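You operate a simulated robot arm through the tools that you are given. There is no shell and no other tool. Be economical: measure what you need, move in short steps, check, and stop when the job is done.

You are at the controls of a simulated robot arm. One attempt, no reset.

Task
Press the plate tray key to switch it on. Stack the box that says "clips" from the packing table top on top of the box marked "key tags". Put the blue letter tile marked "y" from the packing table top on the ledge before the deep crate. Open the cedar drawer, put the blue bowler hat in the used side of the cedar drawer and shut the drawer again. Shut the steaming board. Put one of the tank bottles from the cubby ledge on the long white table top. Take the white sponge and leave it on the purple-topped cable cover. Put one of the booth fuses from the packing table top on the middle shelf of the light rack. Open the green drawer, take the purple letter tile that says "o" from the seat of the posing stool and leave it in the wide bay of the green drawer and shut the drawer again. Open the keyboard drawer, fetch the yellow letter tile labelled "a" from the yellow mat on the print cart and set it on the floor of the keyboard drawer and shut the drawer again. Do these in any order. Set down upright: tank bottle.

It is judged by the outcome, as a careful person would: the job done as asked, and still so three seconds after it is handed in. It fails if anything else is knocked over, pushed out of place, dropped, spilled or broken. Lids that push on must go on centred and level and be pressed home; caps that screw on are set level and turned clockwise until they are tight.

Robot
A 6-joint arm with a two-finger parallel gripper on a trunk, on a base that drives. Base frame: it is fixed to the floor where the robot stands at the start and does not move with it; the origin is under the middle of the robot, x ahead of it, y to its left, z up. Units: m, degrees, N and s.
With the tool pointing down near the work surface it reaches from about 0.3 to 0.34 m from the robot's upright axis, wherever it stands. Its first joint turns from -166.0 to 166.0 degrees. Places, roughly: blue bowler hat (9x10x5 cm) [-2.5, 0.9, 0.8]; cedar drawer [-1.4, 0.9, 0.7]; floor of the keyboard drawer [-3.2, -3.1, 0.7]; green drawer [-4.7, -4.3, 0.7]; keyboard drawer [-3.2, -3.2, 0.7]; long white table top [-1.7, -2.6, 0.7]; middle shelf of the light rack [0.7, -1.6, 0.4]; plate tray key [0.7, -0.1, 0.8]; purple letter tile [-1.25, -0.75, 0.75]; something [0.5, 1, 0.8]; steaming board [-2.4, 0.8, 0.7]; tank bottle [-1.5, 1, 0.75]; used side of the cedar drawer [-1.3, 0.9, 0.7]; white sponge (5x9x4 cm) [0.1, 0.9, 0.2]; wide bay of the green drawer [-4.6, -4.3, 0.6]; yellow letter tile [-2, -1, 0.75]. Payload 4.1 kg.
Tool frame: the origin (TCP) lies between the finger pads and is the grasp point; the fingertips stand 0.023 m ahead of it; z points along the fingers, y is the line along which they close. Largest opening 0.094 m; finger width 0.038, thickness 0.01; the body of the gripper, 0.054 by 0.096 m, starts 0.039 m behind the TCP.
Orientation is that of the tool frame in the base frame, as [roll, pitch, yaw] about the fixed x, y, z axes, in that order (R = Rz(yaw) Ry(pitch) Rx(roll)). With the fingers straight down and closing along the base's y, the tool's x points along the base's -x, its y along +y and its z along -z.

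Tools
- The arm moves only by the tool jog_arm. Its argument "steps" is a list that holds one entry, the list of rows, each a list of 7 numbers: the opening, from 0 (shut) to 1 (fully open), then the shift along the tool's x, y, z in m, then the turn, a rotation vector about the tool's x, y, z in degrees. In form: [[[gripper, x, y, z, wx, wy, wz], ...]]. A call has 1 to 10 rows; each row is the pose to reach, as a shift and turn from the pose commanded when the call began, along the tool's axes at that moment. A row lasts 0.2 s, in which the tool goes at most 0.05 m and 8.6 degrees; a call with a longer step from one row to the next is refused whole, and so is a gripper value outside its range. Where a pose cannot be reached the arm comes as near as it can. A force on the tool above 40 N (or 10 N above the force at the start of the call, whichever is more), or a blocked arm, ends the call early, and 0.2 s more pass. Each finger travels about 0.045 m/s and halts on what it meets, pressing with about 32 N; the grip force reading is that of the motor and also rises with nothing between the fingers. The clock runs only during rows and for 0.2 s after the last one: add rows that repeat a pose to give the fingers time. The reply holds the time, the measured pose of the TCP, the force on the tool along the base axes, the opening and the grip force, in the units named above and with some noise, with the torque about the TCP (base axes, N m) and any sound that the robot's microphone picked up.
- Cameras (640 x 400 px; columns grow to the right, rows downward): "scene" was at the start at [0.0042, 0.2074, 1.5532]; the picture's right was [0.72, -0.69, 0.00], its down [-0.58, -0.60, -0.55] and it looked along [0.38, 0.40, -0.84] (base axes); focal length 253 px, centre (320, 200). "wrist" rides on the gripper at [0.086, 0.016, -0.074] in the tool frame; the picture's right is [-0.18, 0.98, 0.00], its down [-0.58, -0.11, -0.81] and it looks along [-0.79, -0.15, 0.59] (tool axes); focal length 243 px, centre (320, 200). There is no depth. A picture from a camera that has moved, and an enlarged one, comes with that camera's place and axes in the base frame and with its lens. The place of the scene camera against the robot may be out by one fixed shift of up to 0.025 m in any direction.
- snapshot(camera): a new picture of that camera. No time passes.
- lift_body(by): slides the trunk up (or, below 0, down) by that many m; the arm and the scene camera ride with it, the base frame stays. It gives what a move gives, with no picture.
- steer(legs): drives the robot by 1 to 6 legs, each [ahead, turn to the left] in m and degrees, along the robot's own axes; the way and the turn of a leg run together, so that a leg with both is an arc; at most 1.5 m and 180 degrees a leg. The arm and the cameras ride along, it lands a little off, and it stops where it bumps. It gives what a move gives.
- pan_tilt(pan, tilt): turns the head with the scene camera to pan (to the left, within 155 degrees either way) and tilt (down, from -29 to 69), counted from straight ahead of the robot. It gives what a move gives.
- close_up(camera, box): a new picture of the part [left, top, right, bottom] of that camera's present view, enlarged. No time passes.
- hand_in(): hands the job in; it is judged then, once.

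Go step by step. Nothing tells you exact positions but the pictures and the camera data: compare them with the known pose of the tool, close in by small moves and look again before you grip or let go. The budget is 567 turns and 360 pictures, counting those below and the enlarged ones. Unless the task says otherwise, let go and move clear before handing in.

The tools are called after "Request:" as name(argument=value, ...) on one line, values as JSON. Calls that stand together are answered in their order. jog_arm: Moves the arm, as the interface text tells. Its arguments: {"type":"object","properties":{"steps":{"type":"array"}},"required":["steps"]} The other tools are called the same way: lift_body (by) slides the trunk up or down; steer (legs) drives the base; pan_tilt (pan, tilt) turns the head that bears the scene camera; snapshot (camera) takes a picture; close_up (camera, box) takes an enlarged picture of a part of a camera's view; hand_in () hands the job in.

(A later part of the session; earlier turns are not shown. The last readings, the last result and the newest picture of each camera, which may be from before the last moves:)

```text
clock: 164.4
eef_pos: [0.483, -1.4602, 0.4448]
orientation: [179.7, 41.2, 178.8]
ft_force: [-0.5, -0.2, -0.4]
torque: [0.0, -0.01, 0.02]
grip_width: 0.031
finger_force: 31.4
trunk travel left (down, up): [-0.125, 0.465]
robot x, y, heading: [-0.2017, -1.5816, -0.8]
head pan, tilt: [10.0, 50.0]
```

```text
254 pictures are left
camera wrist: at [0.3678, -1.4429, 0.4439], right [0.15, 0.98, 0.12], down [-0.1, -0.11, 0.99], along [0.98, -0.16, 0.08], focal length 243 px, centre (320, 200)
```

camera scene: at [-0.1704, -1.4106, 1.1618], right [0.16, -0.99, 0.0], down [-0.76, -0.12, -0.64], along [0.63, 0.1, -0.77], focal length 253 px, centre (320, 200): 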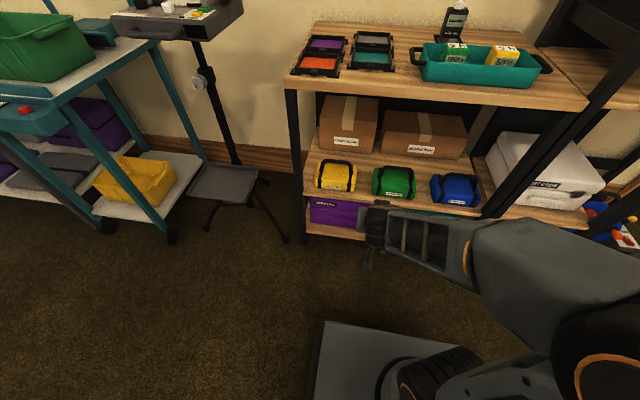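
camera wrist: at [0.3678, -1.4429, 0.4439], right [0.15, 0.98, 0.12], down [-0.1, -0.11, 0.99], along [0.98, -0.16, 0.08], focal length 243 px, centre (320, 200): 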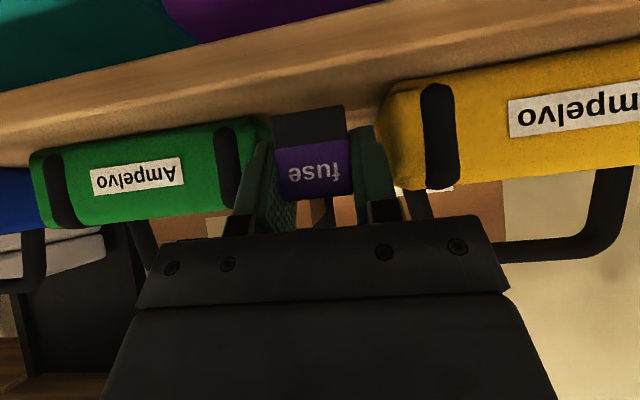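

Request:
jog_arm(steps=[[[0, 0.0013, 0, 0.0015, 0, 0, 0], [0, 0.0026, 0, 0.003, 0, 0, 0], [0, 0.0039, 0, 0.0045, 0, 0, 0], [0, 0.0052, 0, 0.006, 0, 0, 0], [0, 0.0066, 0, 0.0075, 0, 0, 0], [0, 0.0079, 0, 0.009, 0, 0, 0], [0, 0.0092, 0, 0.0105, 0, 0, 0]]])

Request:
close_up(camera="wrist", box=[200, 40, 440, 190])

```text
clock: 166.0
eef_pos: [0.4818, -1.4611, 0.4308]
orientation: [179.8, 41.2, 178.9]
ft_force: [0.1, 0.3, 0.0]
torque: [-0.03, 0.02, 0.03]
grip_width: 0.031
finger_force: 32.1
trunk travel left (down, up): [-0.125, 0.465]
robot x, y, heading: [-0.2034, -1.582, -0.8]
head pan, tilt: [10.0, 50.0]
```

```text
2.67 times, centred on (320, 115) of wrist
camera zoom: at [0.3682, -1.4431, 0.4302], right [0.15, 0.98, 0.12], down [-0.1, -0.11, 0.99], along [0.98, -0.16, 0.08], focal length 647 px, centre (320, 427)
```

zoom: 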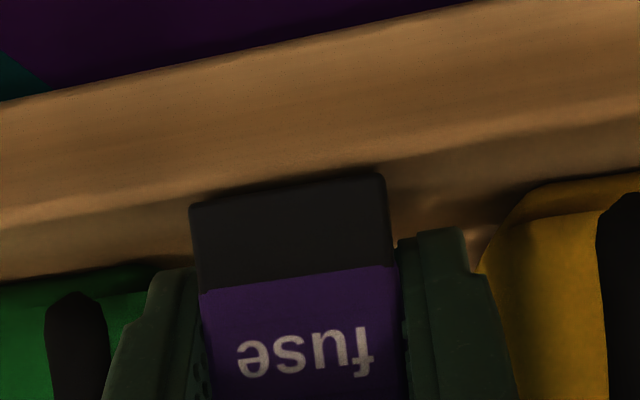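

Request:
jog_arm(steps=[[[0, -0.006, 0, -0.001, 0, 0, 0], [0, -0.0095, 0, 0.003, 0, 0, 0], [0, -0.0095, 0, 0.003, 0, 0, 0]]])

Request:
jog_arm(steps=[[[0, 0.0013, 0, 0.0015, 0, 0, 0], [0, 0.0026, 0, 0.003, 0, 0, 0], [0, 0.0039, 0, 0.0045, 0, 0, 0], [0, 0.0052, 0, 0.006, 0, 0, 0], [0, 0.0066, 0, 0.0075, 0, 0, 0], [0, 0.0079, 0, 0.009, 0, 0, 0], [0, 0.0092, 0, 0.0105, 0, 0, 0], [0, 0.0105, 0, 0.012, 0, 0, 0]]])

Request:
close_up(camera="wrist", box=[200, 40, 440, 190])

```text
clock: 166.8
eef_pos: [0.4916, -1.461, 0.4353]
orientation: [179.8, 41.3, 178.9]
ft_force: [-0.8, -0.6, 0.5]
torque: [0.06, -0.04, 0.04]
grip_width: 0.031
finger_force: 31.6
trunk travel left (down, up): [-0.125, 0.465]
robot x, y, heading: [-0.2047, -1.5799, -0.4]
head pan, tilt: [10.0, 50.0]
```

```text
clock: 168.3
eef_pos: [0.4967, -1.4605, 0.4296]
orientation: [179.6, 42.1, 179.0]
ft_force: [2.6, 0.9, 12.1]
torque: [0.01, -0.03, 0.02]
grip_width: 0.0309
finger_force: 32.2
trunk travel left (down, up): [-0.125, 0.465]
robot x, y, heading: [-0.2029, -1.5818, -0.5]
head pan, tilt: [10.0, 50.0]
stopped in row 7: the force on the tool passed its limit (the readings are from after the stop); the commanded pose is now the measured one
```

```text
2.67 times, centred on (320, 115) of wrist
camera zoom: at [0.3815, -1.4427, 0.427], right [0.15, 0.98, 0.13], down [-0.11, -0.11, 0.99], along [0.98, -0.16, 0.09], focal length 647 px, centre (320, 427)
```

zoom: 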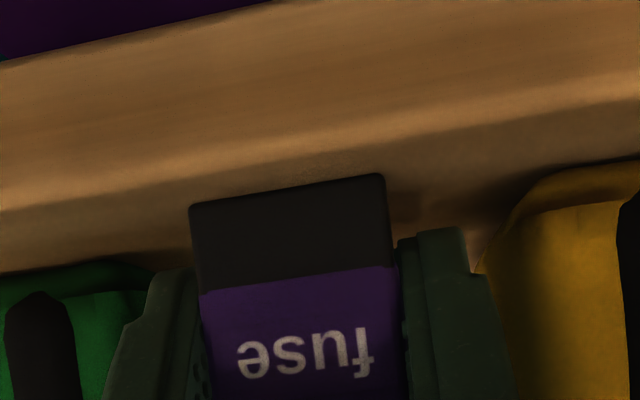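

The fuse is down on the shelf. I'll open slightly and withdraw.

Request:
jog_arm(steps=[[[0.1, -0.0005, 0, -0.0007, 0, 0, 0], [0.4, -0.0005, 0, -0.0007, 0, 0, 0], [0.42, -0.0005, 0, -0.0007, 0, 0, 0], [0.42, 0.001, 0, -0.02, 0, 0, 0], [0.42, 0.0, 0, -0.04, 0, 0, 0], [0.42, 0.0, 0, -0.08, 0, 0, 0], [0.42, 0.0, 0, -0.12, 0, 0, 0]]])

Request:
snapshot(camera="wrist")

```text
clock: 169.9
eef_pos: [0.4137, -1.4603, 0.5164]
orientation: [179.6, 41.6, 178.9]
ft_force: [-0.1, 0.0, -0.3]
torque: [-0.02, -0.02, -0.03]
grip_width: 0.0394
finger_force: 0.0
trunk travel left (down, up): [-0.125, 0.465]
robot x, y, heading: [-0.204, -1.5818, -0.7]
head pan, tilt: [10.0, 50.0]
```

```text
251 pictures are left
camera wrist: at [0.2986, -1.4423, 0.513], right [0.15, 0.98, 0.13], down [-0.1, -0.11, 0.99], along [0.98, -0.16, 0.08], focal length 243 px, centre (320, 200)
```

wrist: 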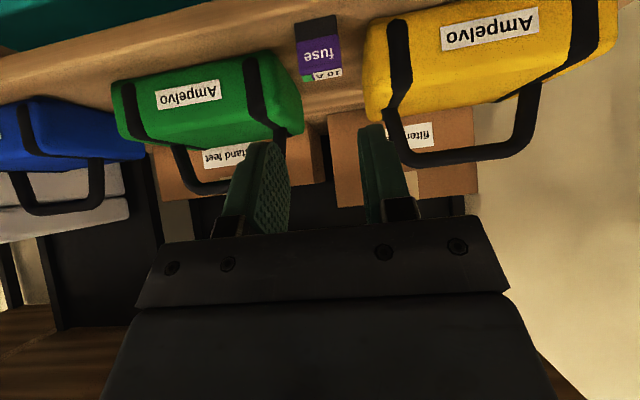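

The fuse is placed on the middle shelf. I'll retract, raise the trunk and drive over to the cubby unit by the cedar drawer.

Request:
jog_arm(steps=[[[0.42, 0.02, 0, -0.034, 0, 0, 0], [0.42, 0.04, 0, -0.068, 0, 0, 0], [0.42, 0.06, 0, -0.102, 0, 0, 0], [0.42, 0.08, 0, -0.136, 0, 0, 0]]])

Request:
lift_body(by=0.4)

Request:
steer(legs=[[-0.1, 0], [0, 98.7], [1.4, 0], [0, 60], [1.0, 0], [0, -68.5]])

Request:
pan_tilt(pan=0, tilt=30)

Request:
snapshot(camera="scene")

Request:
pan_tilt(pan=50, tilt=30)

Request:
snapshot(camera="scene")

```text
clock: 170.9
eef_pos: [0.2645, -1.4573, 0.5645]
orientation: [179.7, 41.6, 178.8]
ft_force: [0.5, 0.4, -0.5]
torque: [-0.02, 0.0, -0.02]
grip_width: 0.0397
finger_force: 0.1
trunk travel left (down, up): [-0.125, 0.465]
robot x, y, heading: [-0.2075, -1.5817, -0.4]
head pan, tilt: [10.0, 50.0]
```

```text
clock: 174.8
eef_pos: [0.2655, -1.458, 0.9654]
orientation: [179.7, 41.7, 178.9]
ft_force: [-0.1, 0.2, -0.2]
torque: [0.02, 0.0, 0.01]
grip_width: 0.0393
finger_force: 0.0
trunk travel left (down, up): [-0.525, 0.065]
robot x, y, heading: [-0.2065, -1.5788, -0.6]
head pan, tilt: [10.0, 50.0]
```

```text
clock: 197.1
eef_pos: [-1.4918, 0.7005, 0.9654]
orientation: [179.7, 41.7, -93.1]
ft_force: [0.0, 0.6, 0.6]
torque: [-0.01, -0.02, 0.01]
grip_width: 0.0395
finger_force: 0.1
trunk travel left (down, up): [-0.525, 0.065]
robot x, y, heading: [-1.386, 0.2272, 87.4]
head pan, tilt: [10.0, 50.0]
```

```text
clock: 197.9
eef_pos: [-1.4918, 0.7014, 0.9642]
orientation: [179.7, 41.7, -93.0]
ft_force: [0.1, 1.4, -0.3]
torque: [0.01, -0.03, -0.01]
grip_width: 0.0393
finger_force: 0.1
trunk travel left (down, up): [-0.525, 0.065]
robot x, y, heading: [-1.3865, 0.2243, 87.4]
head pan, tilt: [0.0, 30.0]
```

```text
250 pictures are left
camera scene: at [-1.5355, 0.2556, 1.5912], right [1.0, -0.05, 0.0], down [-0.02, -0.5, -0.87], along [0.04, 0.86, -0.5], focal length 253 px, centre (320, 200)
```

scene: 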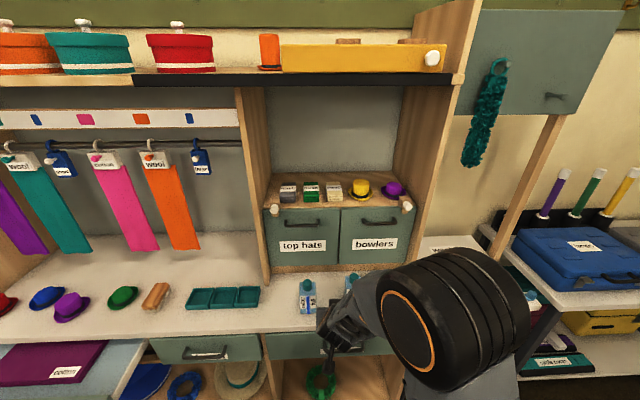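

```text
clock: 199.1
eef_pos: [-1.4927, 0.7003, 0.9655]
orientation: [179.8, 41.7, -93.1]
ft_force: [0.6, -0.5, 0.0]
torque: [-0.03, -0.02, -0.01]
grip_width: 0.0393
finger_force: 0.1
trunk travel left (down, up): [-0.525, 0.065]
robot x, y, heading: [-1.3863, 0.2287, 87.4]
head pan, tilt: [50.0, 30.0]
```

```text
249 pictures are left
camera scene: at [-1.6061, 0.2266, 1.5913], right [0.68, 0.73, 0.0], down [0.37, -0.34, -0.87], along [-0.64, 0.59, -0.5], focal length 253 px, centre (320, 200)
```

scene: 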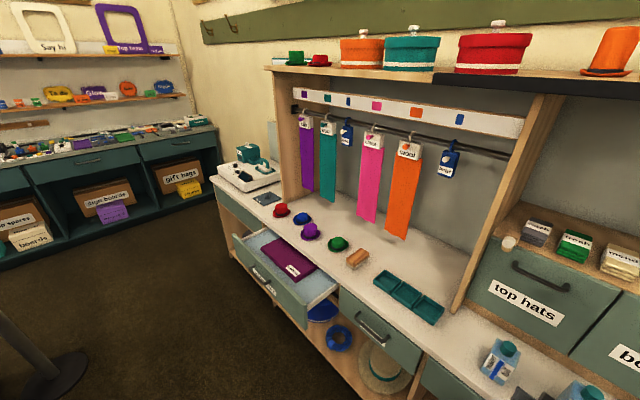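

Request:
steer(legs=[[-0.3, 2.6]])

Request:
pan_tilt(pan=0, tilt=40)

Request:
snapshot(camera="scene")

```text
clock: 201.1
eef_pos: [-1.5215, 0.3921, 0.9641]
orientation: [179.7, 41.6, -90.6]
ft_force: [-0.3, -0.3, 0.0]
torque: [0.0, -0.02, 0.0]
grip_width: 0.0393
finger_force: 0.1
trunk travel left (down, up): [-0.525, 0.065]
robot x, y, heading: [-1.3905, -0.0752, 90.1]
head pan, tilt: [50.0, 30.0]
```

```text
clock: 202.3
eef_pos: [-1.5219, 0.3931, 0.9643]
orientation: [179.7, 41.7, -90.5]
ft_force: [-0.9, -0.5, 0.5]
torque: [-0.01, -0.04, -0.02]
grip_width: 0.0396
finger_force: 0.0
trunk travel left (down, up): [-0.525, 0.065]
robot x, y, heading: [-1.3936, -0.0764, 90.1]
head pan, tilt: [0.0, 40.0]
```

```text
248 pictures are left
camera scene: at [-1.5441, -0.0601, 1.5759], right [1.0, 0.0, 0.0], down [0.0, -0.64, -0.77], along [0.0, 0.77, -0.64], focal length 253 px, centre (320, 200)
```

scene: 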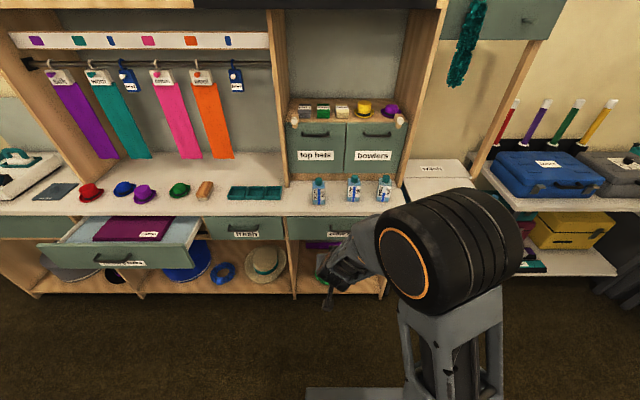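

Request:
close_up(camera="scene", box=[190, 160, 430, 280])

Request:
close_up(camera="scene", box=[0, 160, 240, 300])

Request:
snapshot(camera="wrist")

```text
2.67 times, centred on (310, 220) of scene
camera zoom: at [-1.5441, -0.0601, 1.5759], right [1.0, 0.0, 0.0], down [0.0, -0.64, -0.77], along [0.0, 0.77, -0.64], focal length 675 px, centre (347, 147)
```

zoom: 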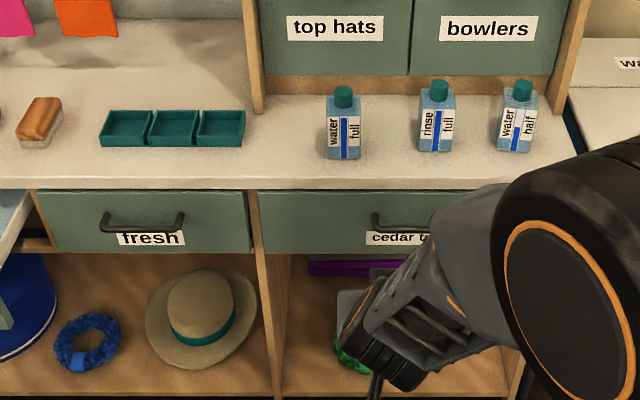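

```text
2.67 times, centred on (120, 230) of scene
camera zoom: at [-1.5441, -0.0601, 1.5759], right [1.0, 0.0, 0.0], down [0.0, -0.64, -0.77], along [0.0, 0.77, -0.64], focal length 675 px, centre (853, 120)
```

zoom: 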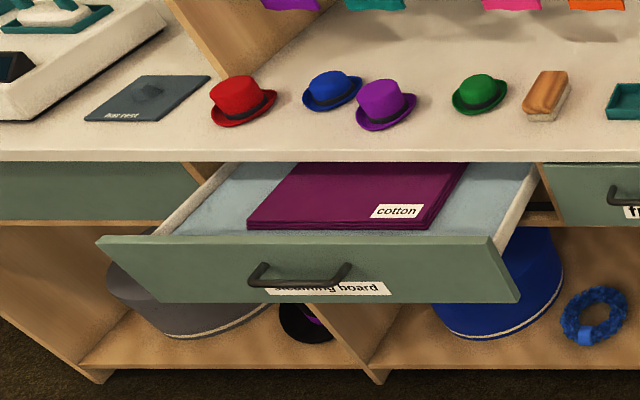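

```text
245 pictures are left
camera wrist: at [-1.5386, 0.2777, 0.9624], right [-0.98, 0.14, 0.13], down [0.11, -0.1, 0.99], along [0.15, 0.98, 0.09], focal length 243 px, centre (320, 200)
```

wrist: 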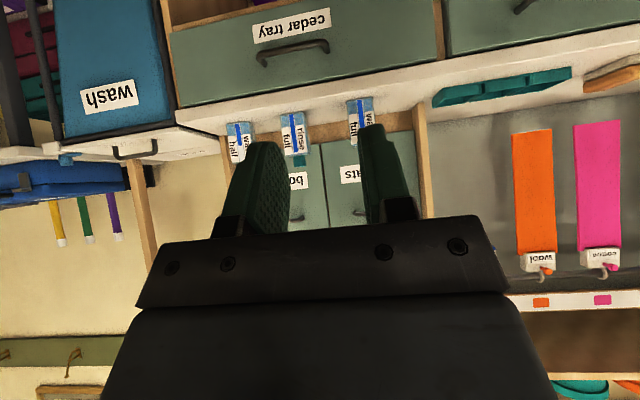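

The cedar drawer is the "cedar tray" drawer, and the "steaming board" drawer stands open. I'll shut the steaming board first, driving along to x ≈ -2.4.

Request:
steer(legs=[[0.15, 0], [0, 90], [1.0, 0], [0, -90]])

Request:
snapshot(camera="scene")

Request:
snapshot(camera="wrist")

```text
clock: 216.1
eef_pos: [-2.5268, 0.5446, 0.964]
orientation: [179.7, 41.7, -90.8]
ft_force: [1.1, 0.2, 0.3]
torque: [0.0, 0.0, -0.02]
grip_width: 0.0395
finger_force: 0.1
trunk travel left (down, up): [-0.525, 0.065]
robot x, y, heading: [-2.4001, 0.0747, 89.8]
head pan, tilt: [0.0, 40.0]
```

```text
244 pictures are left
camera scene: at [-2.5511, 0.0915, 1.5759], right [1.0, -0.01, 0.0], down [0.0, -0.64, -0.77], along [0.0, 0.77, -0.64], focal length 253 px, centre (320, 200)
```

scene: 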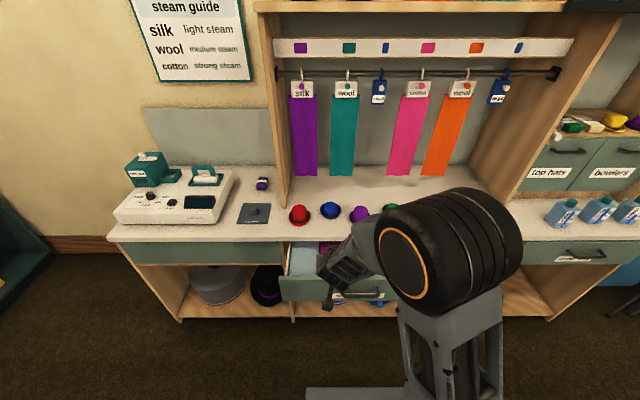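

```text
243 pictures are left
camera wrist: at [-2.5437, 0.4292, 0.9624], right [-0.98, 0.15, 0.13], down [0.11, -0.1, 0.99], along [0.16, 0.98, 0.09], focal length 243 px, centre (320, 200)
```

wrist: 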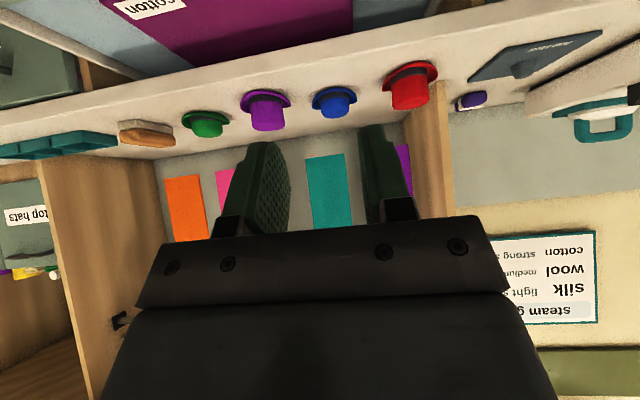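

Request:
jog_arm(steps=[[[0, 0.0, -0.045, 0, 0, 0, 0], [0, 0.0, -0.09, 0, 0, 0, 0], [0, 0.02, -0.13, 0.02, 0, 0, 0], [0, 0.04, -0.16, 0.045, 0, 0, 0], [0, 0.065, -0.185, 0.073, 0, 0, 0], [0, 0.09, -0.21, 0.1, 0, 0, 0], [0, 0.115, -0.227, 0.13, 0, 0, 0], [0, 0.145, -0.227, 0.162, 0, 0, 0], [0, 0.1756, -0.227, 0.197, 0, 0, 0]]])

Request:
snapshot(camera="wrist")

Request:
snapshot(camera="scene")

```text
clock: 218.1
eef_pos: [-2.2989, 0.5406, 0.7011]
orientation: [179.8, 41.8, -90.7]
ft_force: [0.2, 0.4, 0.0]
torque: [0.01, 0.03, 0.0]
grip_width: 0.0
finger_force: 32.1
trunk travel left (down, up): [-0.525, 0.065]
robot x, y, heading: [-2.3976, 0.0769, 89.5]
head pan, tilt: [0.0, 40.0]
```

```text
242 pictures are left
camera wrist: at [-2.3176, 0.4271, 0.6973], right [-0.98, 0.15, 0.13], down [0.11, -0.1, 0.99], along [0.16, 0.98, 0.09], focal length 243 px, centre (320, 200)
```

wrist: 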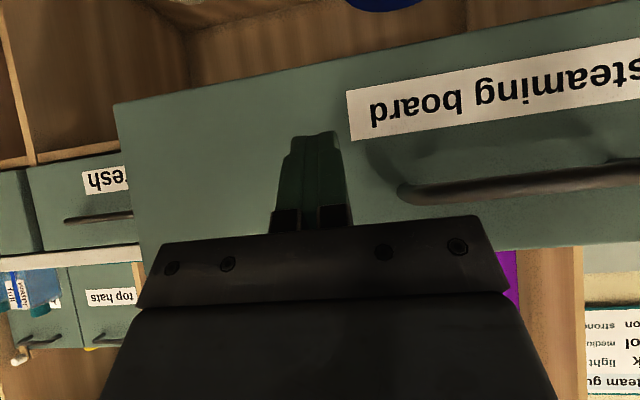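

```text
241 pictures are left
camera scene: at [-2.5511, 0.0915, 1.576], right [1.0, -0.01, 0.0], down [0.0, -0.64, -0.77], along [0.0, 0.77, -0.64], focal length 253 px, centre (320, 200)
```

scene: 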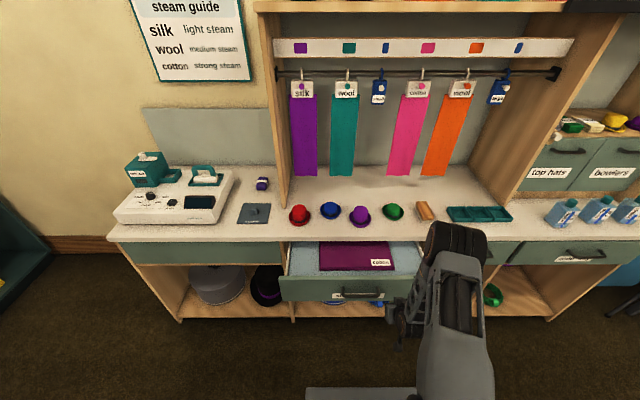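

Request:
jog_arm(steps=[[[0, -0.022, 0, 0.02, 0, 0, 0], [0, -0.045, 0, 0.04, 0, 0, 0], [0, -0.06, 0, 0.053, 0, 0, 0], [0, -0.075, 0, 0.067, 0, 0, 0], [0, -0.089, 0, 0.08, 0, 0, 0], [0, -0.104, 0, 0.093, 0, 0, 0], [0, -0.119, 0, 0.107, 0, 0, 0], [0, -0.134, 0, 0.12, 0, 0, 0], [0, -0.149, 0, 0.133, 0, 0, 0], [0, -0.164, 0, 0.147, 0, 0, 0]]])

Request:
snapshot(camera="scene")

```text
clock: 220.4
eef_pos: [-2.2964, 0.7523, 0.696]
orientation: [179.8, 40.8, -91.0]
ft_force: [-1.3, -20.8, 10.1]
torque: [0.11, 0.05, 0.11]
grip_width: 0.0001
finger_force: 32.5
trunk travel left (down, up): [-0.525, 0.065]
robot x, y, heading: [-2.4013, 0.0735, 89.6]
head pan, tilt: [0.0, 40.0]
stopped in row 10: the force on the tool passed its limit (the readings are from after the stop); the commanded pose is now the measured one
```

```text
240 pictures are left
camera scene: at [-2.5515, 0.0869, 1.5762], right [1.0, -0.01, 0.0], down [0.0, -0.64, -0.77], along [0.01, 0.77, -0.64], focal length 253 px, centre (320, 200)
```

scene: 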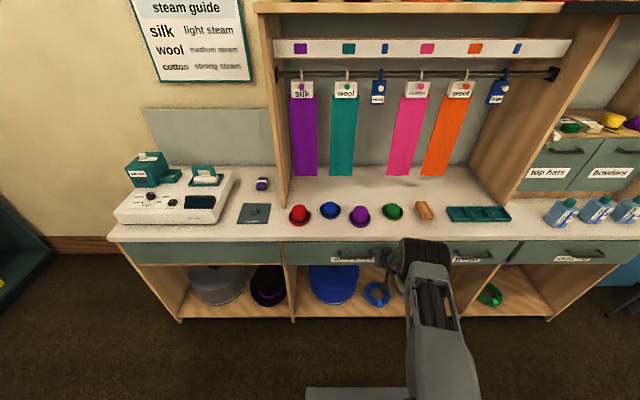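

The steaming board is shut. Next, the cedar drawer.

Request:
jog_arm(steps=[[[0, 0.03, 0, -0.03, 0, 0, 0], [0, 0.05, 0, -0.07, 0, 0, 0], [0, 0.04, 0, -0.115, 0, 0, 0], [0.5, 0.03, 0, -0.16, 0, 0, 0], [1, 0.015, 0, -0.2, 0, 0, 0], [1, 0.005, 0, -0.24, 0, 0, 0], [1, -0.005, 0, -0.28, 0, 0, 0], [1, -0.018, 0, -0.32, 0, 0, 0]]])

Request:
close_up(camera="scene", box=[240, 180, 400, 280])

Request:
steer(legs=[[0, -90], [0.95, 0], [0, 90]])

Request:
snapshot(camera="scene")

Request:
snapshot(camera="wrist")

```text
clock: 222.2
eef_pos: [-2.2978, 0.5573, 0.9493]
orientation: [179.8, 40.9, -90.8]
ft_force: [-0.7, 0.2, 0.4]
torque: [0.01, 0.0, -0.01]
grip_width: 0.094
finger_force: 0.0
trunk travel left (down, up): [-0.525, 0.065]
robot x, y, heading: [-2.3996, 0.0702, 89.7]
head pan, tilt: [0.0, 40.0]
```

```text
4.00 times, centred on (320, 230) of scene
camera zoom: at [-2.5512, 0.0903, 1.5759], right [1.0, -0.01, 0.0], down [0.0, -0.64, -0.77], along [0.0, 0.77, -0.64], focal length 1012 px, centre (320, 80)
```

zoom: 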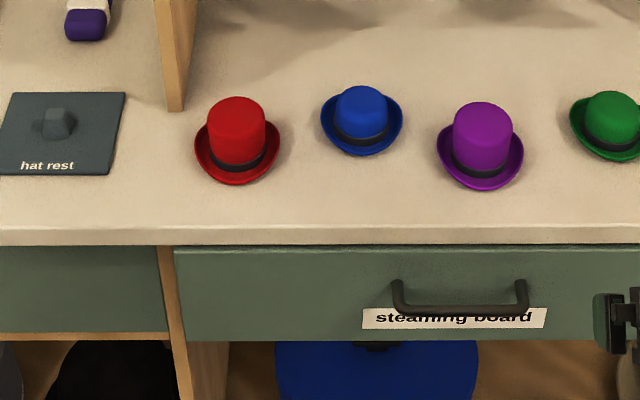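

```text
clock: 234.9
eef_pos: [-1.3426, 0.5507, 0.9485]
orientation: [179.8, 40.8, -91.1]
ft_force: [-0.1, 0.6, 0.9]
torque: [0.0, 0.02, 0.01]
grip_width: 0.0941
finger_force: 0.0
trunk travel left (down, up): [-0.525, 0.065]
robot x, y, heading: [-1.4494, 0.0661, 89.3]
head pan, tilt: [0.0, 40.0]
```

```text
238 pictures are left
camera scene: at [-1.5991, 0.0829, 1.5759], right [1.0, -0.01, 0.0], down [-0.01, -0.64, -0.77], along [0.01, 0.77, -0.64], focal length 253 px, centre (320, 200)
```

scene: 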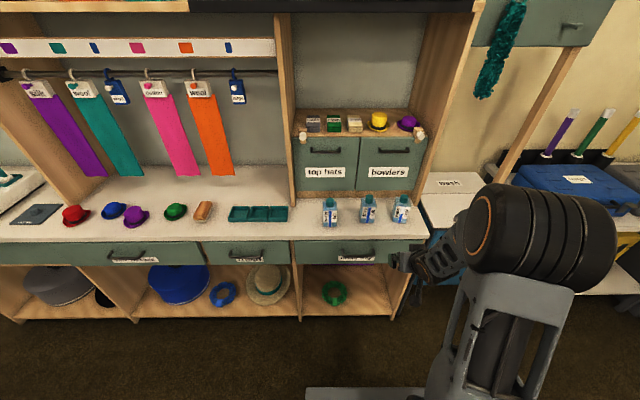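

```text
237 pictures are left
camera wrist: at [-1.3623, 0.4361, 0.9478], right [-0.98, 0.16, 0.12], down [0.11, -0.09, 0.99], along [0.17, 0.98, 0.07], focal length 243 px, centre (320, 200)
```

wrist: 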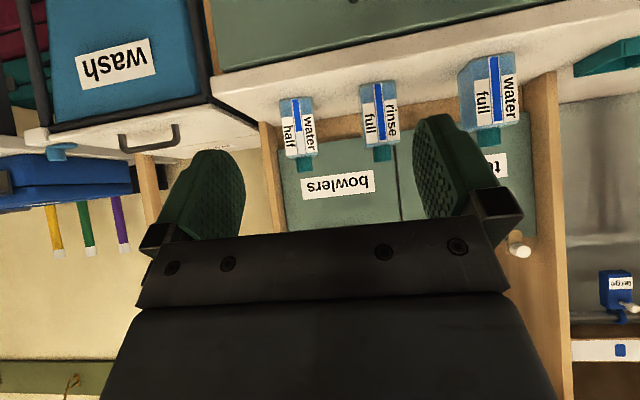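

The drawers' closed front is at y ≈ 0.767, with handle bars at z ≈ 0.71. I'll turn the tool 90° about its axis so the fingers can close over the bar, and move near the cedar handle.

Request:
jog_arm(steps=[[[1, 0.011, 0.012, 0.01, 0, 0, 8.5], [1, 0.022, 0.023, 0.02, 0, 0, 17], [1, 0.033, 0.035, 0.03, 0, 0, 25.5], [1, 0.045, 0.047, 0.04, 0, 0, 34], [1, 0.056, 0.058, 0.05, 0, 0, 42.5], [1, 0.067, 0.07, 0.06, 0, 0, 51], [1, 0.079, 0.082, 0.07, 0, 0, 59.5], [1, 0.09, 0.094, 0.08, 0, 0, 68], [1, 0.101, 0.105, 0.09, 0, 0, 76.5], [1, 0.113, 0.117, 0.1, 0, 0, 85]]])

Request:
snapshot(camera="wrist")

Request:
snapshot(camera="scene")

```text
clock: 237.1
eef_pos: [-1.4607, 0.5335, 0.8]
orientation: [139.1, 3.0, -177.4]
ft_force: [1.0, -0.9, 0.6]
torque: [-0.06, -0.01, -0.02]
grip_width: 0.094
finger_force: 0.1
trunk travel left (down, up): [-0.525, 0.065]
robot x, y, heading: [-1.4484, 0.0685, 89.5]
head pan, tilt: [0.0, 40.0]
```

```text
236 pictures are left
camera wrist: at [-1.5499, 0.492, 0.861], right [0.12, 0.75, 0.65], down [0.58, -0.58, 0.57], along [0.81, 0.31, -0.5], focal length 243 px, centre (320, 200)
```

wrist: 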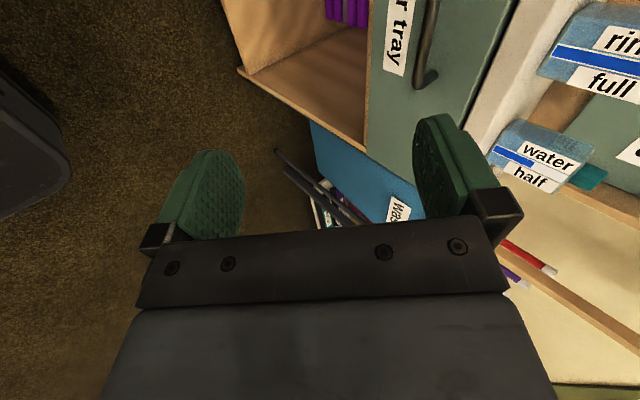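

```text
235 pictures are left
camera scene: at [-1.5991, 0.083, 1.576], right [1.0, -0.01, 0.0], down [-0.01, -0.64, -0.77], along [0.01, 0.77, -0.64], focal length 253 px, centre (320, 200)
```

scene: 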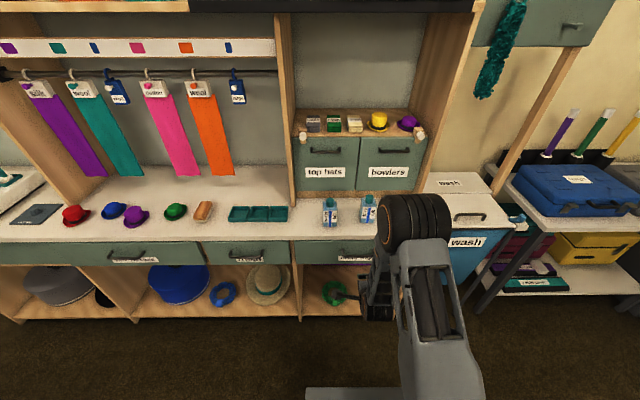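

Request:
jog_arm(steps=[[[1, 0, 0.003, 0.023, -7, 0, 1], [1, 0, 0.005, 0.047, -14, 0, 2], [1, 0, 0.008, 0.07, -21, 0, 3], [0.7, 0, 0.01, 0.094, -28, 0, 4], [0.6, 0, 0.013, 0.117, -34, 0, 5], [0.6, 0, 0.013, 0.117, -34, 0, 5]]])

Request:
snapshot(camera="wrist")

Request:
close_up(camera="scene", box=[280, 200, 440, 300])

```text
clock: 238.5
eef_pos: [-1.4611, 0.62, 0.7201]
orientation: [104.9, -1.1, -179.9]
ft_force: [0.5, -0.5, -0.2]
torque: [-0.04, 0.01, -0.01]
grip_width: 0.0564
finger_force: 0.1
trunk travel left (down, up): [-0.525, 0.065]
robot x, y, heading: [-1.4478, 0.0636, 89.3]
head pan, tilt: [0.0, 40.0]
```

```text
234 pictures are left
camera wrist: at [-1.5469, 0.5518, 0.7556], right [0.2, 0.25, 0.95], down [0.58, -0.81, 0.09], along [0.79, 0.53, -0.31], focal length 243 px, centre (320, 200)
```

wrist: 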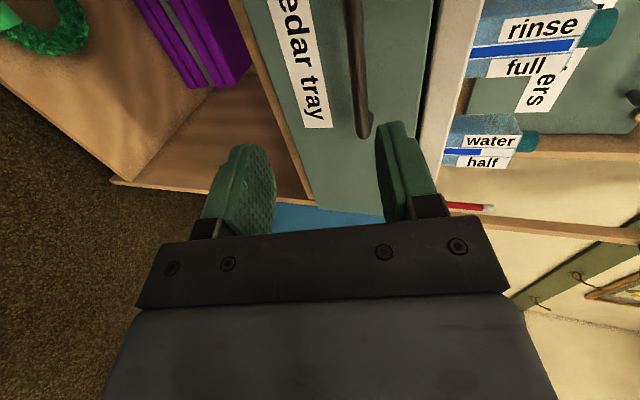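

```text
4.00 times, centred on (360, 250) of scene
camera zoom: at [-1.599, 0.0831, 1.5759], right [1.0, -0.01, 0.0], down [-0.01, -0.64, -0.77], along [0.01, 0.77, -0.64], focal length 1012 px, centre (160, 0)
```

zoom: 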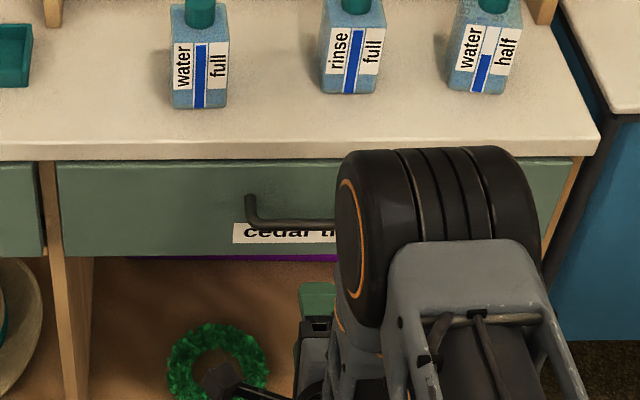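

Request:
jog_arm(steps=[[[0.45, 0, 0.01, 0.035, 0, 0, 0], [0.45, 0, 0.018, 0.07, 0, 0, 0], [0.45, 0, 0.021, 0.09, 0, 0, 0], [0.45, 0, 0.022, 0.1, 0, 0, 0], [0.45, 0, 0.022, 0.1, 0, 0, 0]]])

Request:
snapshot(camera="wrist")

```text
clock: 239.7
eef_pos: [-1.4608, 0.7228, 0.7149]
orientation: [105.0, -1.1, -179.9]
ft_force: [0.6, -0.5, 0.0]
torque: [0.02, 0.01, -0.02]
grip_width: 0.0426
finger_force: 0.1
trunk travel left (down, up): [-0.525, 0.065]
robot x, y, heading: [-1.4493, 0.0647, 89.4]
head pan, tilt: [0.0, 40.0]
```

```text
232 pictures are left
camera wrist: at [-1.5476, 0.6537, 0.751], right [0.2, 0.26, 0.95], down [0.58, -0.81, 0.09], along [0.79, 0.53, -0.31], focal length 243 px, centre (320, 200)
```

wrist: 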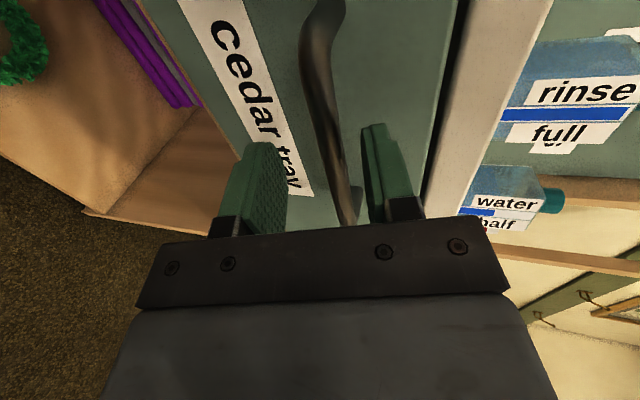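

Request:
jog_arm(steps=[[[0.45, 0, 0.007, 0.004, 0, 0, 0], [0.2, 0, 0.007, 0.004, 0, 0, 0], [0, 0, 0.007, 0.004, 0, 0, 0], [0, 0, 0.007, 0.004, 0, 0, 0], [0, 0, 0.007, 0.004, 0, 0, 0]]])

Request:
snapshot(camera="wrist")

```text
clock: 240.9
eef_pos: [-1.461, 0.7276, 0.7193]
orientation: [105.1, -1.0, -179.9]
ft_force: [0.3, -0.2, -2.4]
torque: [-0.04, -1.82, 0.37]
grip_width: 0.0131
finger_force: 45.0
trunk travel left (down, up): [-0.525, 0.065]
robot x, y, heading: [-1.4469, 0.0696, 89.4]
head pan, tilt: [0.0, 40.0]
```

```text
231 pictures are left
camera wrist: at [-1.5475, 0.659, 0.7561], right [0.2, 0.26, 0.95], down [0.58, -0.81, 0.1], along [0.79, 0.53, -0.31], focal length 243 px, centre (320, 200)
```

wrist: 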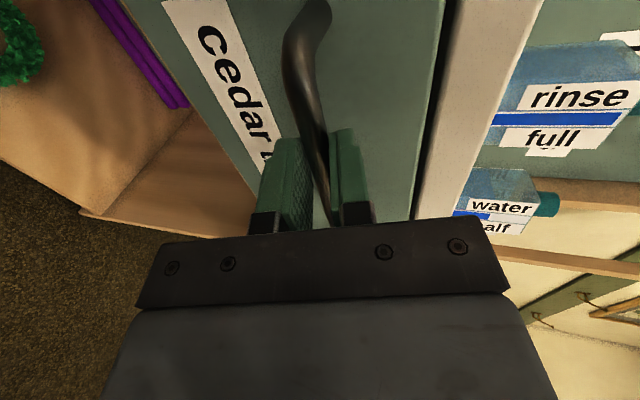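

The bar is gripped. Now I'll pull the drawer open.

Request:
jog_arm(steps=[[[0, 0, -0.005, -0.02, 0, 0, 0], [0, 0, -0.01, -0.04, 0, 0, 0], [0, 0, -0.016, -0.06, 0, 0, 0], [0, 0, -0.021, -0.08, 0, 0, 0], [0, 0, -0.026, -0.1, 0, 0, 0]]])

Request:
snapshot(camera="scene")

```text
clock: 242.1
eef_pos: [-1.4613, 0.6247, 0.7196]
orientation: [105.2, -1.1, -179.9]
ft_force: [-4.3, -0.9, -8.5]
torque: [-0.11, -1.89, -0.38]
grip_width: 0.0133
finger_force: 44.8
trunk travel left (down, up): [-0.525, 0.065]
robot x, y, heading: [-1.4451, 0.0665, 89.2]
head pan, tilt: [0.0, 40.0]
```

```text
230 pictures are left
camera scene: at [-1.5998, 0.0837, 1.5757], right [1.0, -0.01, 0.0], down [-0.01, -0.64, -0.77], along [0.01, 0.77, -0.64], focal length 253 px, centre (320, 200)
```

scene: 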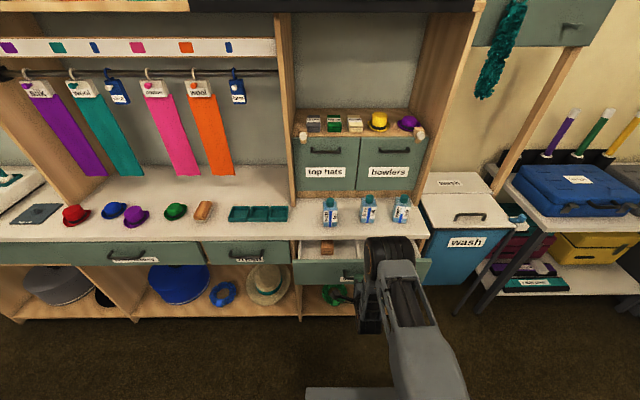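

Request:
jog_arm(steps=[[[0, 0, -0.005, -0.02, 0, 0, 0], [0, 0, -0.01, -0.04, 0, 0, 0], [0, 0, -0.016, -0.06, 0, 0, 0], [0, 0, -0.021, -0.08, 0, 0, 0], [0, 0, -0.026, -0.1, 0, 0, 0], [0, 0, -0.031, -0.12, 0, 0, 0]]])

Request:
snapshot(camera="scene")

```text
clock: 243.5
eef_pos: [-1.4614, 0.4983, 0.7197]
orientation: [105.5, -1.0, -179.8]
ft_force: [-12.4, -1.3, -25.6]
torque: [-0.48, -1.6, 0.63]
grip_width: 0.013
finger_force: 45.1
trunk travel left (down, up): [-0.525, 0.065]
robot x, y, heading: [-1.4455, 0.0665, 89.6]
head pan, tilt: [0.0, 40.0]
```

```text
229 pictures are left
camera scene: at [-1.6007, 0.0848, 1.5755], right [1.0, -0.01, 0.0], down [-0.01, -0.64, -0.77], along [0.01, 0.77, -0.64], focal length 253 px, centre (320, 200)
```

scene: 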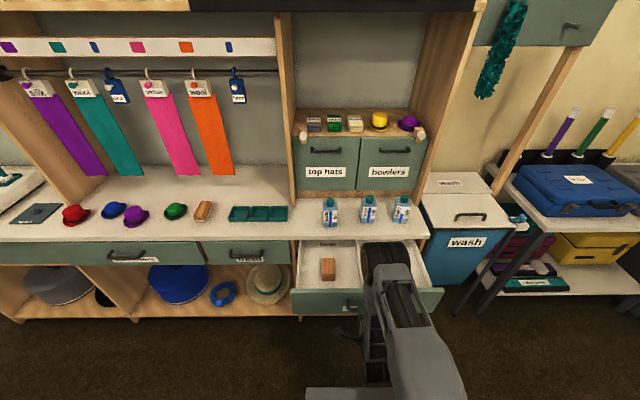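

Opened about 0.23 m. I'll release the handle and back off.

Request:
jog_arm(steps=[[[0.3, 0, 0, 0, 0, 0, 0], [0.5, 0, 0, 0, 0, 0, 0], [0.5, 0, 0, 0, 0, 0, 0], [0.5, 0, 0, -0.04, 0, 0, 0], [0.5, 0, 0.01, -0.06, 0, 0, 0]]])

Request:
steer(legs=[[-0.1, 0]])

Request:
jog_arm(steps=[[[0.5, 0, 0.04, 0.0, 6, 0, 0], [0.5, 0, 0.08, 0.01, 12, 0, 0], [0.5, 0, 0.12, 0.02, 20, 0, 0], [0.5, 0, 0.16, 0.03, 27, 0, 0], [1, 0, 0.2, 0.03, 35, 0, 0], [1, 0, 0.2, 0.03, 43, 0, 0], [1, 0, 0.2, 0.03, 51, 0, 0]]])

Request:
snapshot(camera="scene")

```text
clock: 244.7
eef_pos: [-1.4586, 0.4432, 0.7479]
orientation: [105.1, -1.1, -180.0]
ft_force: [0.8, 0.4, 0.0]
torque: [0.02, -0.01, -0.01]
grip_width: 0.0469
finger_force: 0.0
trunk travel left (down, up): [-0.525, 0.065]
robot x, y, heading: [-1.4463, 0.069, 89.2]
head pan, tilt: [0.0, 40.0]
```

```text
clock: 245.8
eef_pos: [-1.4606, 0.3436, 0.7471]
orientation: [105.0, -1.1, -180.0]
ft_force: [0.9, -0.2, 0.0]
torque: [-0.04, 0.0, 0.03]
grip_width: 0.0471
finger_force: 0.0
trunk travel left (down, up): [-0.525, 0.065]
robot x, y, heading: [-1.4496, -0.0346, 89.0]
head pan, tilt: [0.0, 40.0]
```

```text
clock: 247.4
eef_pos: [-1.4551, 0.4249, 0.9336]
orientation: [154.6, -0.6, 179.8]
ft_force: [0.4, 0.2, -0.3]
torque: [0.02, -0.05, 0.0]
grip_width: 0.0941
finger_force: 0.1
trunk travel left (down, up): [-0.525, 0.065]
robot x, y, heading: [-1.4503, -0.0355, 89.5]
head pan, tilt: [0.0, 40.0]
```

```text
228 pictures are left
camera scene: at [-1.6002, -0.0175, 1.5759], right [1.0, -0.01, 0.0], down [-0.01, -0.64, -0.77], along [0.01, 0.77, -0.64], focal length 253 px, centre (320, 200)
```

scene: 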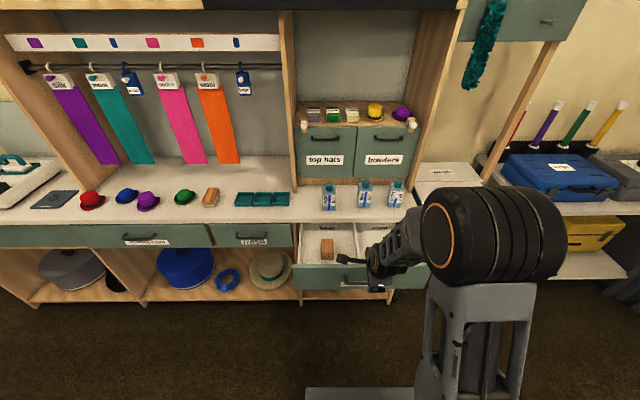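

The drawer is open, with the used bay on the right. Now I'll fetch the blue hat.

Request:
steer(legs=[[0, 90.5], [1.07, 0], [0, -90], [0.25, 0]])

Request:
jog_arm(steps=[[[1, 0, 0, -0.01, 0, 0, -8.5], [1, 0, 0, -0.02, 0, 0, -17], [1, 0, 0, -0.03, 0, 0, -25.5], [1, 0, 0, -0.04, 0, 0, -34], [1, 0, 0, -0.04, 0, 0, -42.5], [1, 0, 0, -0.04, 0, 0, -51], [1, 0, 0, -0.04, 0, 0, -59.5], [1, 0, 0, -0.04, 0, 0, -68], [1, 0, 0, -0.04, 0, 0, -76.5], [1, 0, 0, -0.04, 0, 0, -85]]])

Request:
snapshot(camera="wrist")

Request:
snapshot(camera="scene")

```text
clock: 262.0
eef_pos: [-2.5198, 0.6851, 0.9333]
orientation: [154.5, -0.6, 180.0]
ft_force: [0.1, 0.3, -0.1]
torque: [-0.03, 0.0, 0.0]
grip_width: 0.0939
finger_force: 0.0
trunk travel left (down, up): [-0.525, 0.065]
robot x, y, heading: [-2.514, 0.2241, 89.8]
head pan, tilt: [0.0, 40.0]
```

```text
clock: 264.2
eef_pos: [-2.5191, 0.669, 0.9689]
orientation: [177.1, 25.2, -95.6]
ft_force: [0.1, 0.4, -0.2]
torque: [0.01, 0.0, -0.02]
grip_width: 0.0939
finger_force: 0.1
trunk travel left (down, up): [-0.525, 0.065]
robot x, y, heading: [-2.513, 0.2263, 89.6]
head pan, tilt: [0.0, 40.0]
```

```text
227 pictures are left
camera wrist: at [-2.5431, 0.5598, 0.9993], right [-0.96, 0.24, 0.12], down [0.17, 0.17, 0.97], along [0.21, 0.96, -0.2], focal length 243 px, centre (320, 200)
```

wrist: 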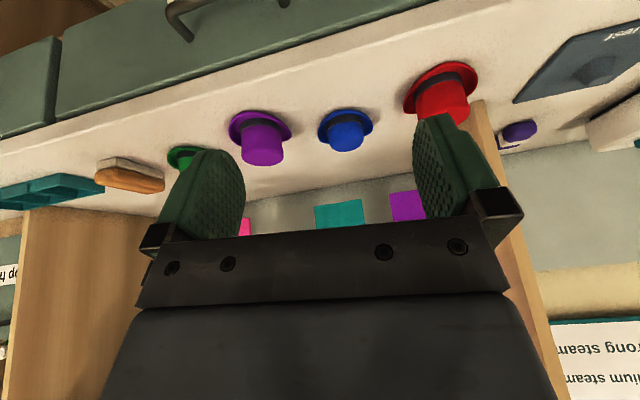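

```text
226 pictures are left
camera scene: at [-2.6639, 0.2434, 1.5759], right [1.0, -0.01, 0.0], down [0.0, -0.64, -0.77], along [0.01, 0.77, -0.64], focal length 253 px, centre (320, 200)
```

scene: 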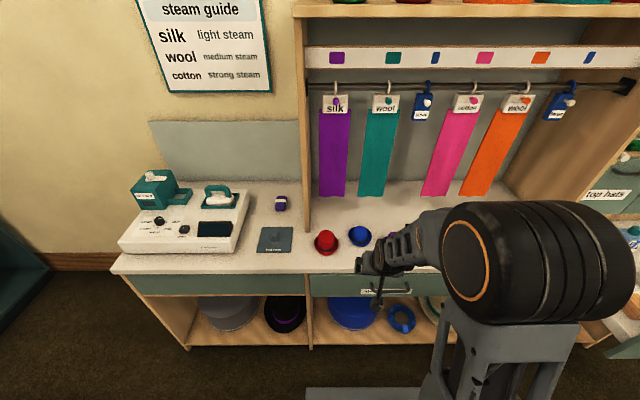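

Request:
jog_arm(steps=[[[0.85, -0.035, 0.004, 0.026, 0, 4.2, -0.8], [0.85, -0.07, 0.009, 0.051, 0, 8.4, -1.6], [0.85, -0.105, 0.013, 0.077, 0, 12.6, -2.5], [0.85, -0.14, 0.017, 0.103, 0, 16.8, -3.3], [0.85, -0.174, 0.022, 0.128, 0, 21, -4.2], [0.85, -0.209, 0.026, 0.154, 0, 25.2, -5], [0.85, -0.209, 0.026, 0.154, 0, 25.2, -5]]])

Request:
snapshot(camera="wrist")

Request:
close_up(camera="scene", box=[290, 180, 450, 280])

```text
clock: 265.8
eef_pos: [-2.5262, 0.9254, 0.9204]
orientation: [178.4, 0.1, -89.7]
ft_force: [-0.3, 0.2, -0.3]
torque: [-0.02, 0.0, 0.04]
grip_width: 0.0798
finger_force: 0.1
trunk travel left (down, up): [-0.525, 0.065]
robot x, y, heading: [-2.5133, 0.2236, 89.8]
head pan, tilt: [0.0, 40.0]
```

```text
225 pictures are left
camera wrist: at [-2.5413, 0.8379, 0.9947], right [-0.98, 0.18, 0.03], down [0.13, 0.58, 0.8], along [0.13, 0.79, -0.59], focal length 243 px, centre (320, 200)
```

wrist: 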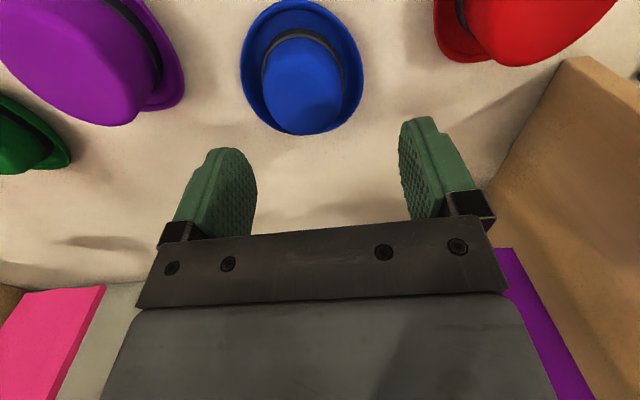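

```text
4.00 times, centred on (370, 230) of scene
camera zoom: at [-2.6639, 0.2439, 1.5759], right [1.0, -0.01, 0.0], down [0.0, -0.64, -0.77], along [0.01, 0.77, -0.64], focal length 1012 px, centre (120, 80)
```

zoom: 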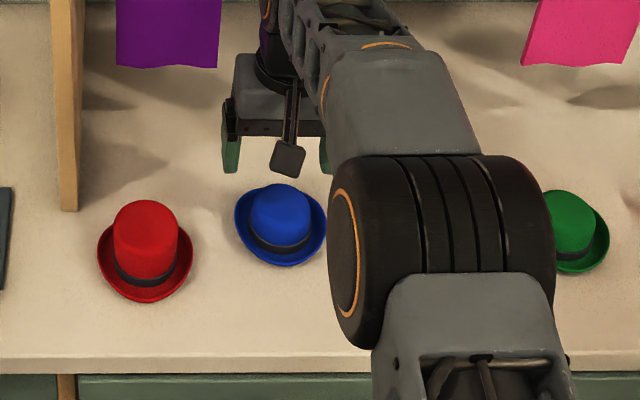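

Request:
jog_arm(steps=[[[0.85, 0.004, -0.009, 0.03, 0, 0, 0], [0.85, 0.004, -0.009, 0.06, 0, 0, 0], [0.85, 0.004, -0.009, 0.077, 0, 0, 0], [0.85, 0.004, -0.009, 0.085, 0, 0, 0]]])

Request:
snapshot(camera="wrist")

Request:
close_up(camera="scene", box=[290, 180, 450, 280])

```text
clock: 266.8
eef_pos: [-2.5214, 0.922, 0.8362]
orientation: [178.4, 0.3, -89.7]
ft_force: [0.4, -0.3, 2.3]
torque: [0.02, -0.15, -0.02]
grip_width: 0.0801
finger_force: 0.1
trunk travel left (down, up): [-0.525, 0.065]
robot x, y, heading: [-2.5139, 0.2305, 89.6]
head pan, tilt: [0.0, 40.0]
```

```text
223 pictures are left
camera wrist: at [-2.5347, 0.8343, 0.9094], right [-0.98, 0.18, 0.03], down [0.13, 0.58, 0.81], along [0.13, 0.8, -0.59], focal length 243 px, centre (320, 200)
```

wrist: 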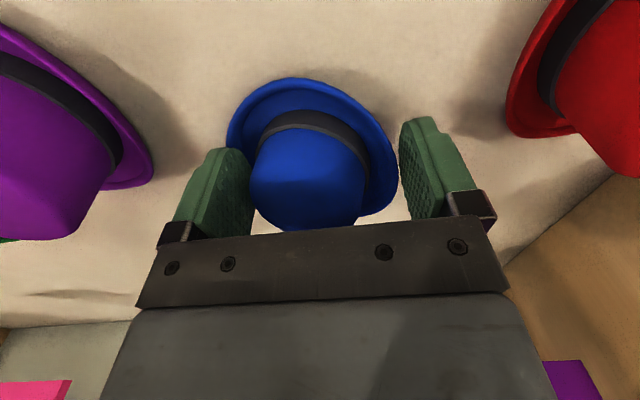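

```text
4.00 times, centred on (370, 230) of scene
camera zoom: at [-2.6638, 0.2432, 1.576], right [1.0, -0.01, 0.0], down [0.0, -0.64, -0.77], along [0.01, 0.77, -0.64], focal length 1012 px, centre (120, 80)
```

zoom: 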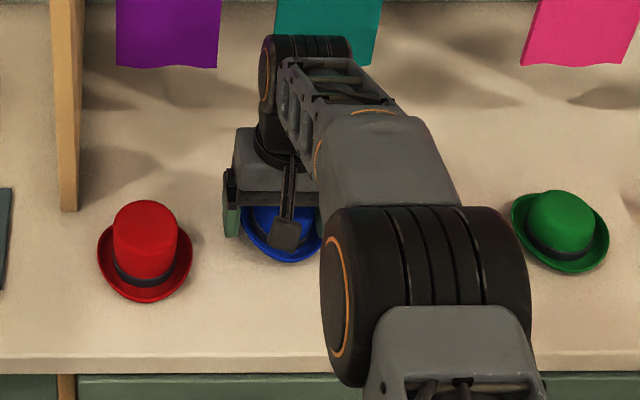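

Request:
jog_arm(steps=[[[0.85, 0, 0, -0.004, 0, 0, 0], [0.85, 0, -0.006, -0.004, 0, 0, 0], [0.5, 0, -0.006, -0.002, 0, 0, 0], [0.2, 0, -0.006, -0.002, 0, 0, 0], [0.2, 0, -0.006, -0.002, 0, 0, 0]]])

Request:
snapshot(camera="wrist")

```text
clock: 268.0
eef_pos: [-2.5143, 0.9215, 0.8373]
orientation: [178.4, 0.3, -89.8]
ft_force: [-2.9, 1.5, 6.8]
torque: [0.08, -0.06, 0.05]
grip_width: 0.0557
finger_force: 32.1
trunk travel left (down, up): [-0.525, 0.065]
robot x, y, heading: [-2.5125, 0.2275, 89.8]
head pan, tilt: [0.0, 40.0]
```

```text
221 pictures are left
camera wrist: at [-2.5289, 0.8342, 0.9114], right [-0.98, 0.18, 0.03], down [0.13, 0.58, 0.81], along [0.13, 0.8, -0.59], focal length 243 px, centre (320, 200)
```

wrist: 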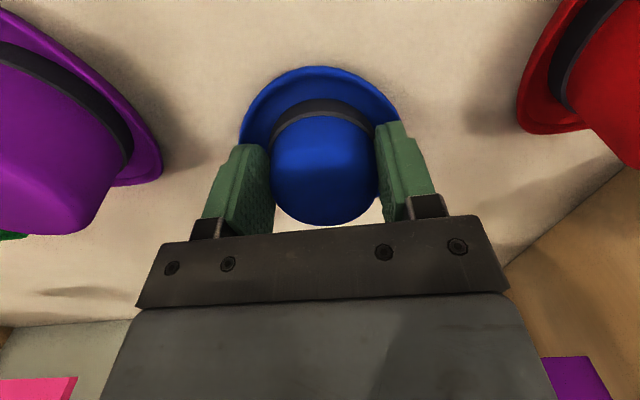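

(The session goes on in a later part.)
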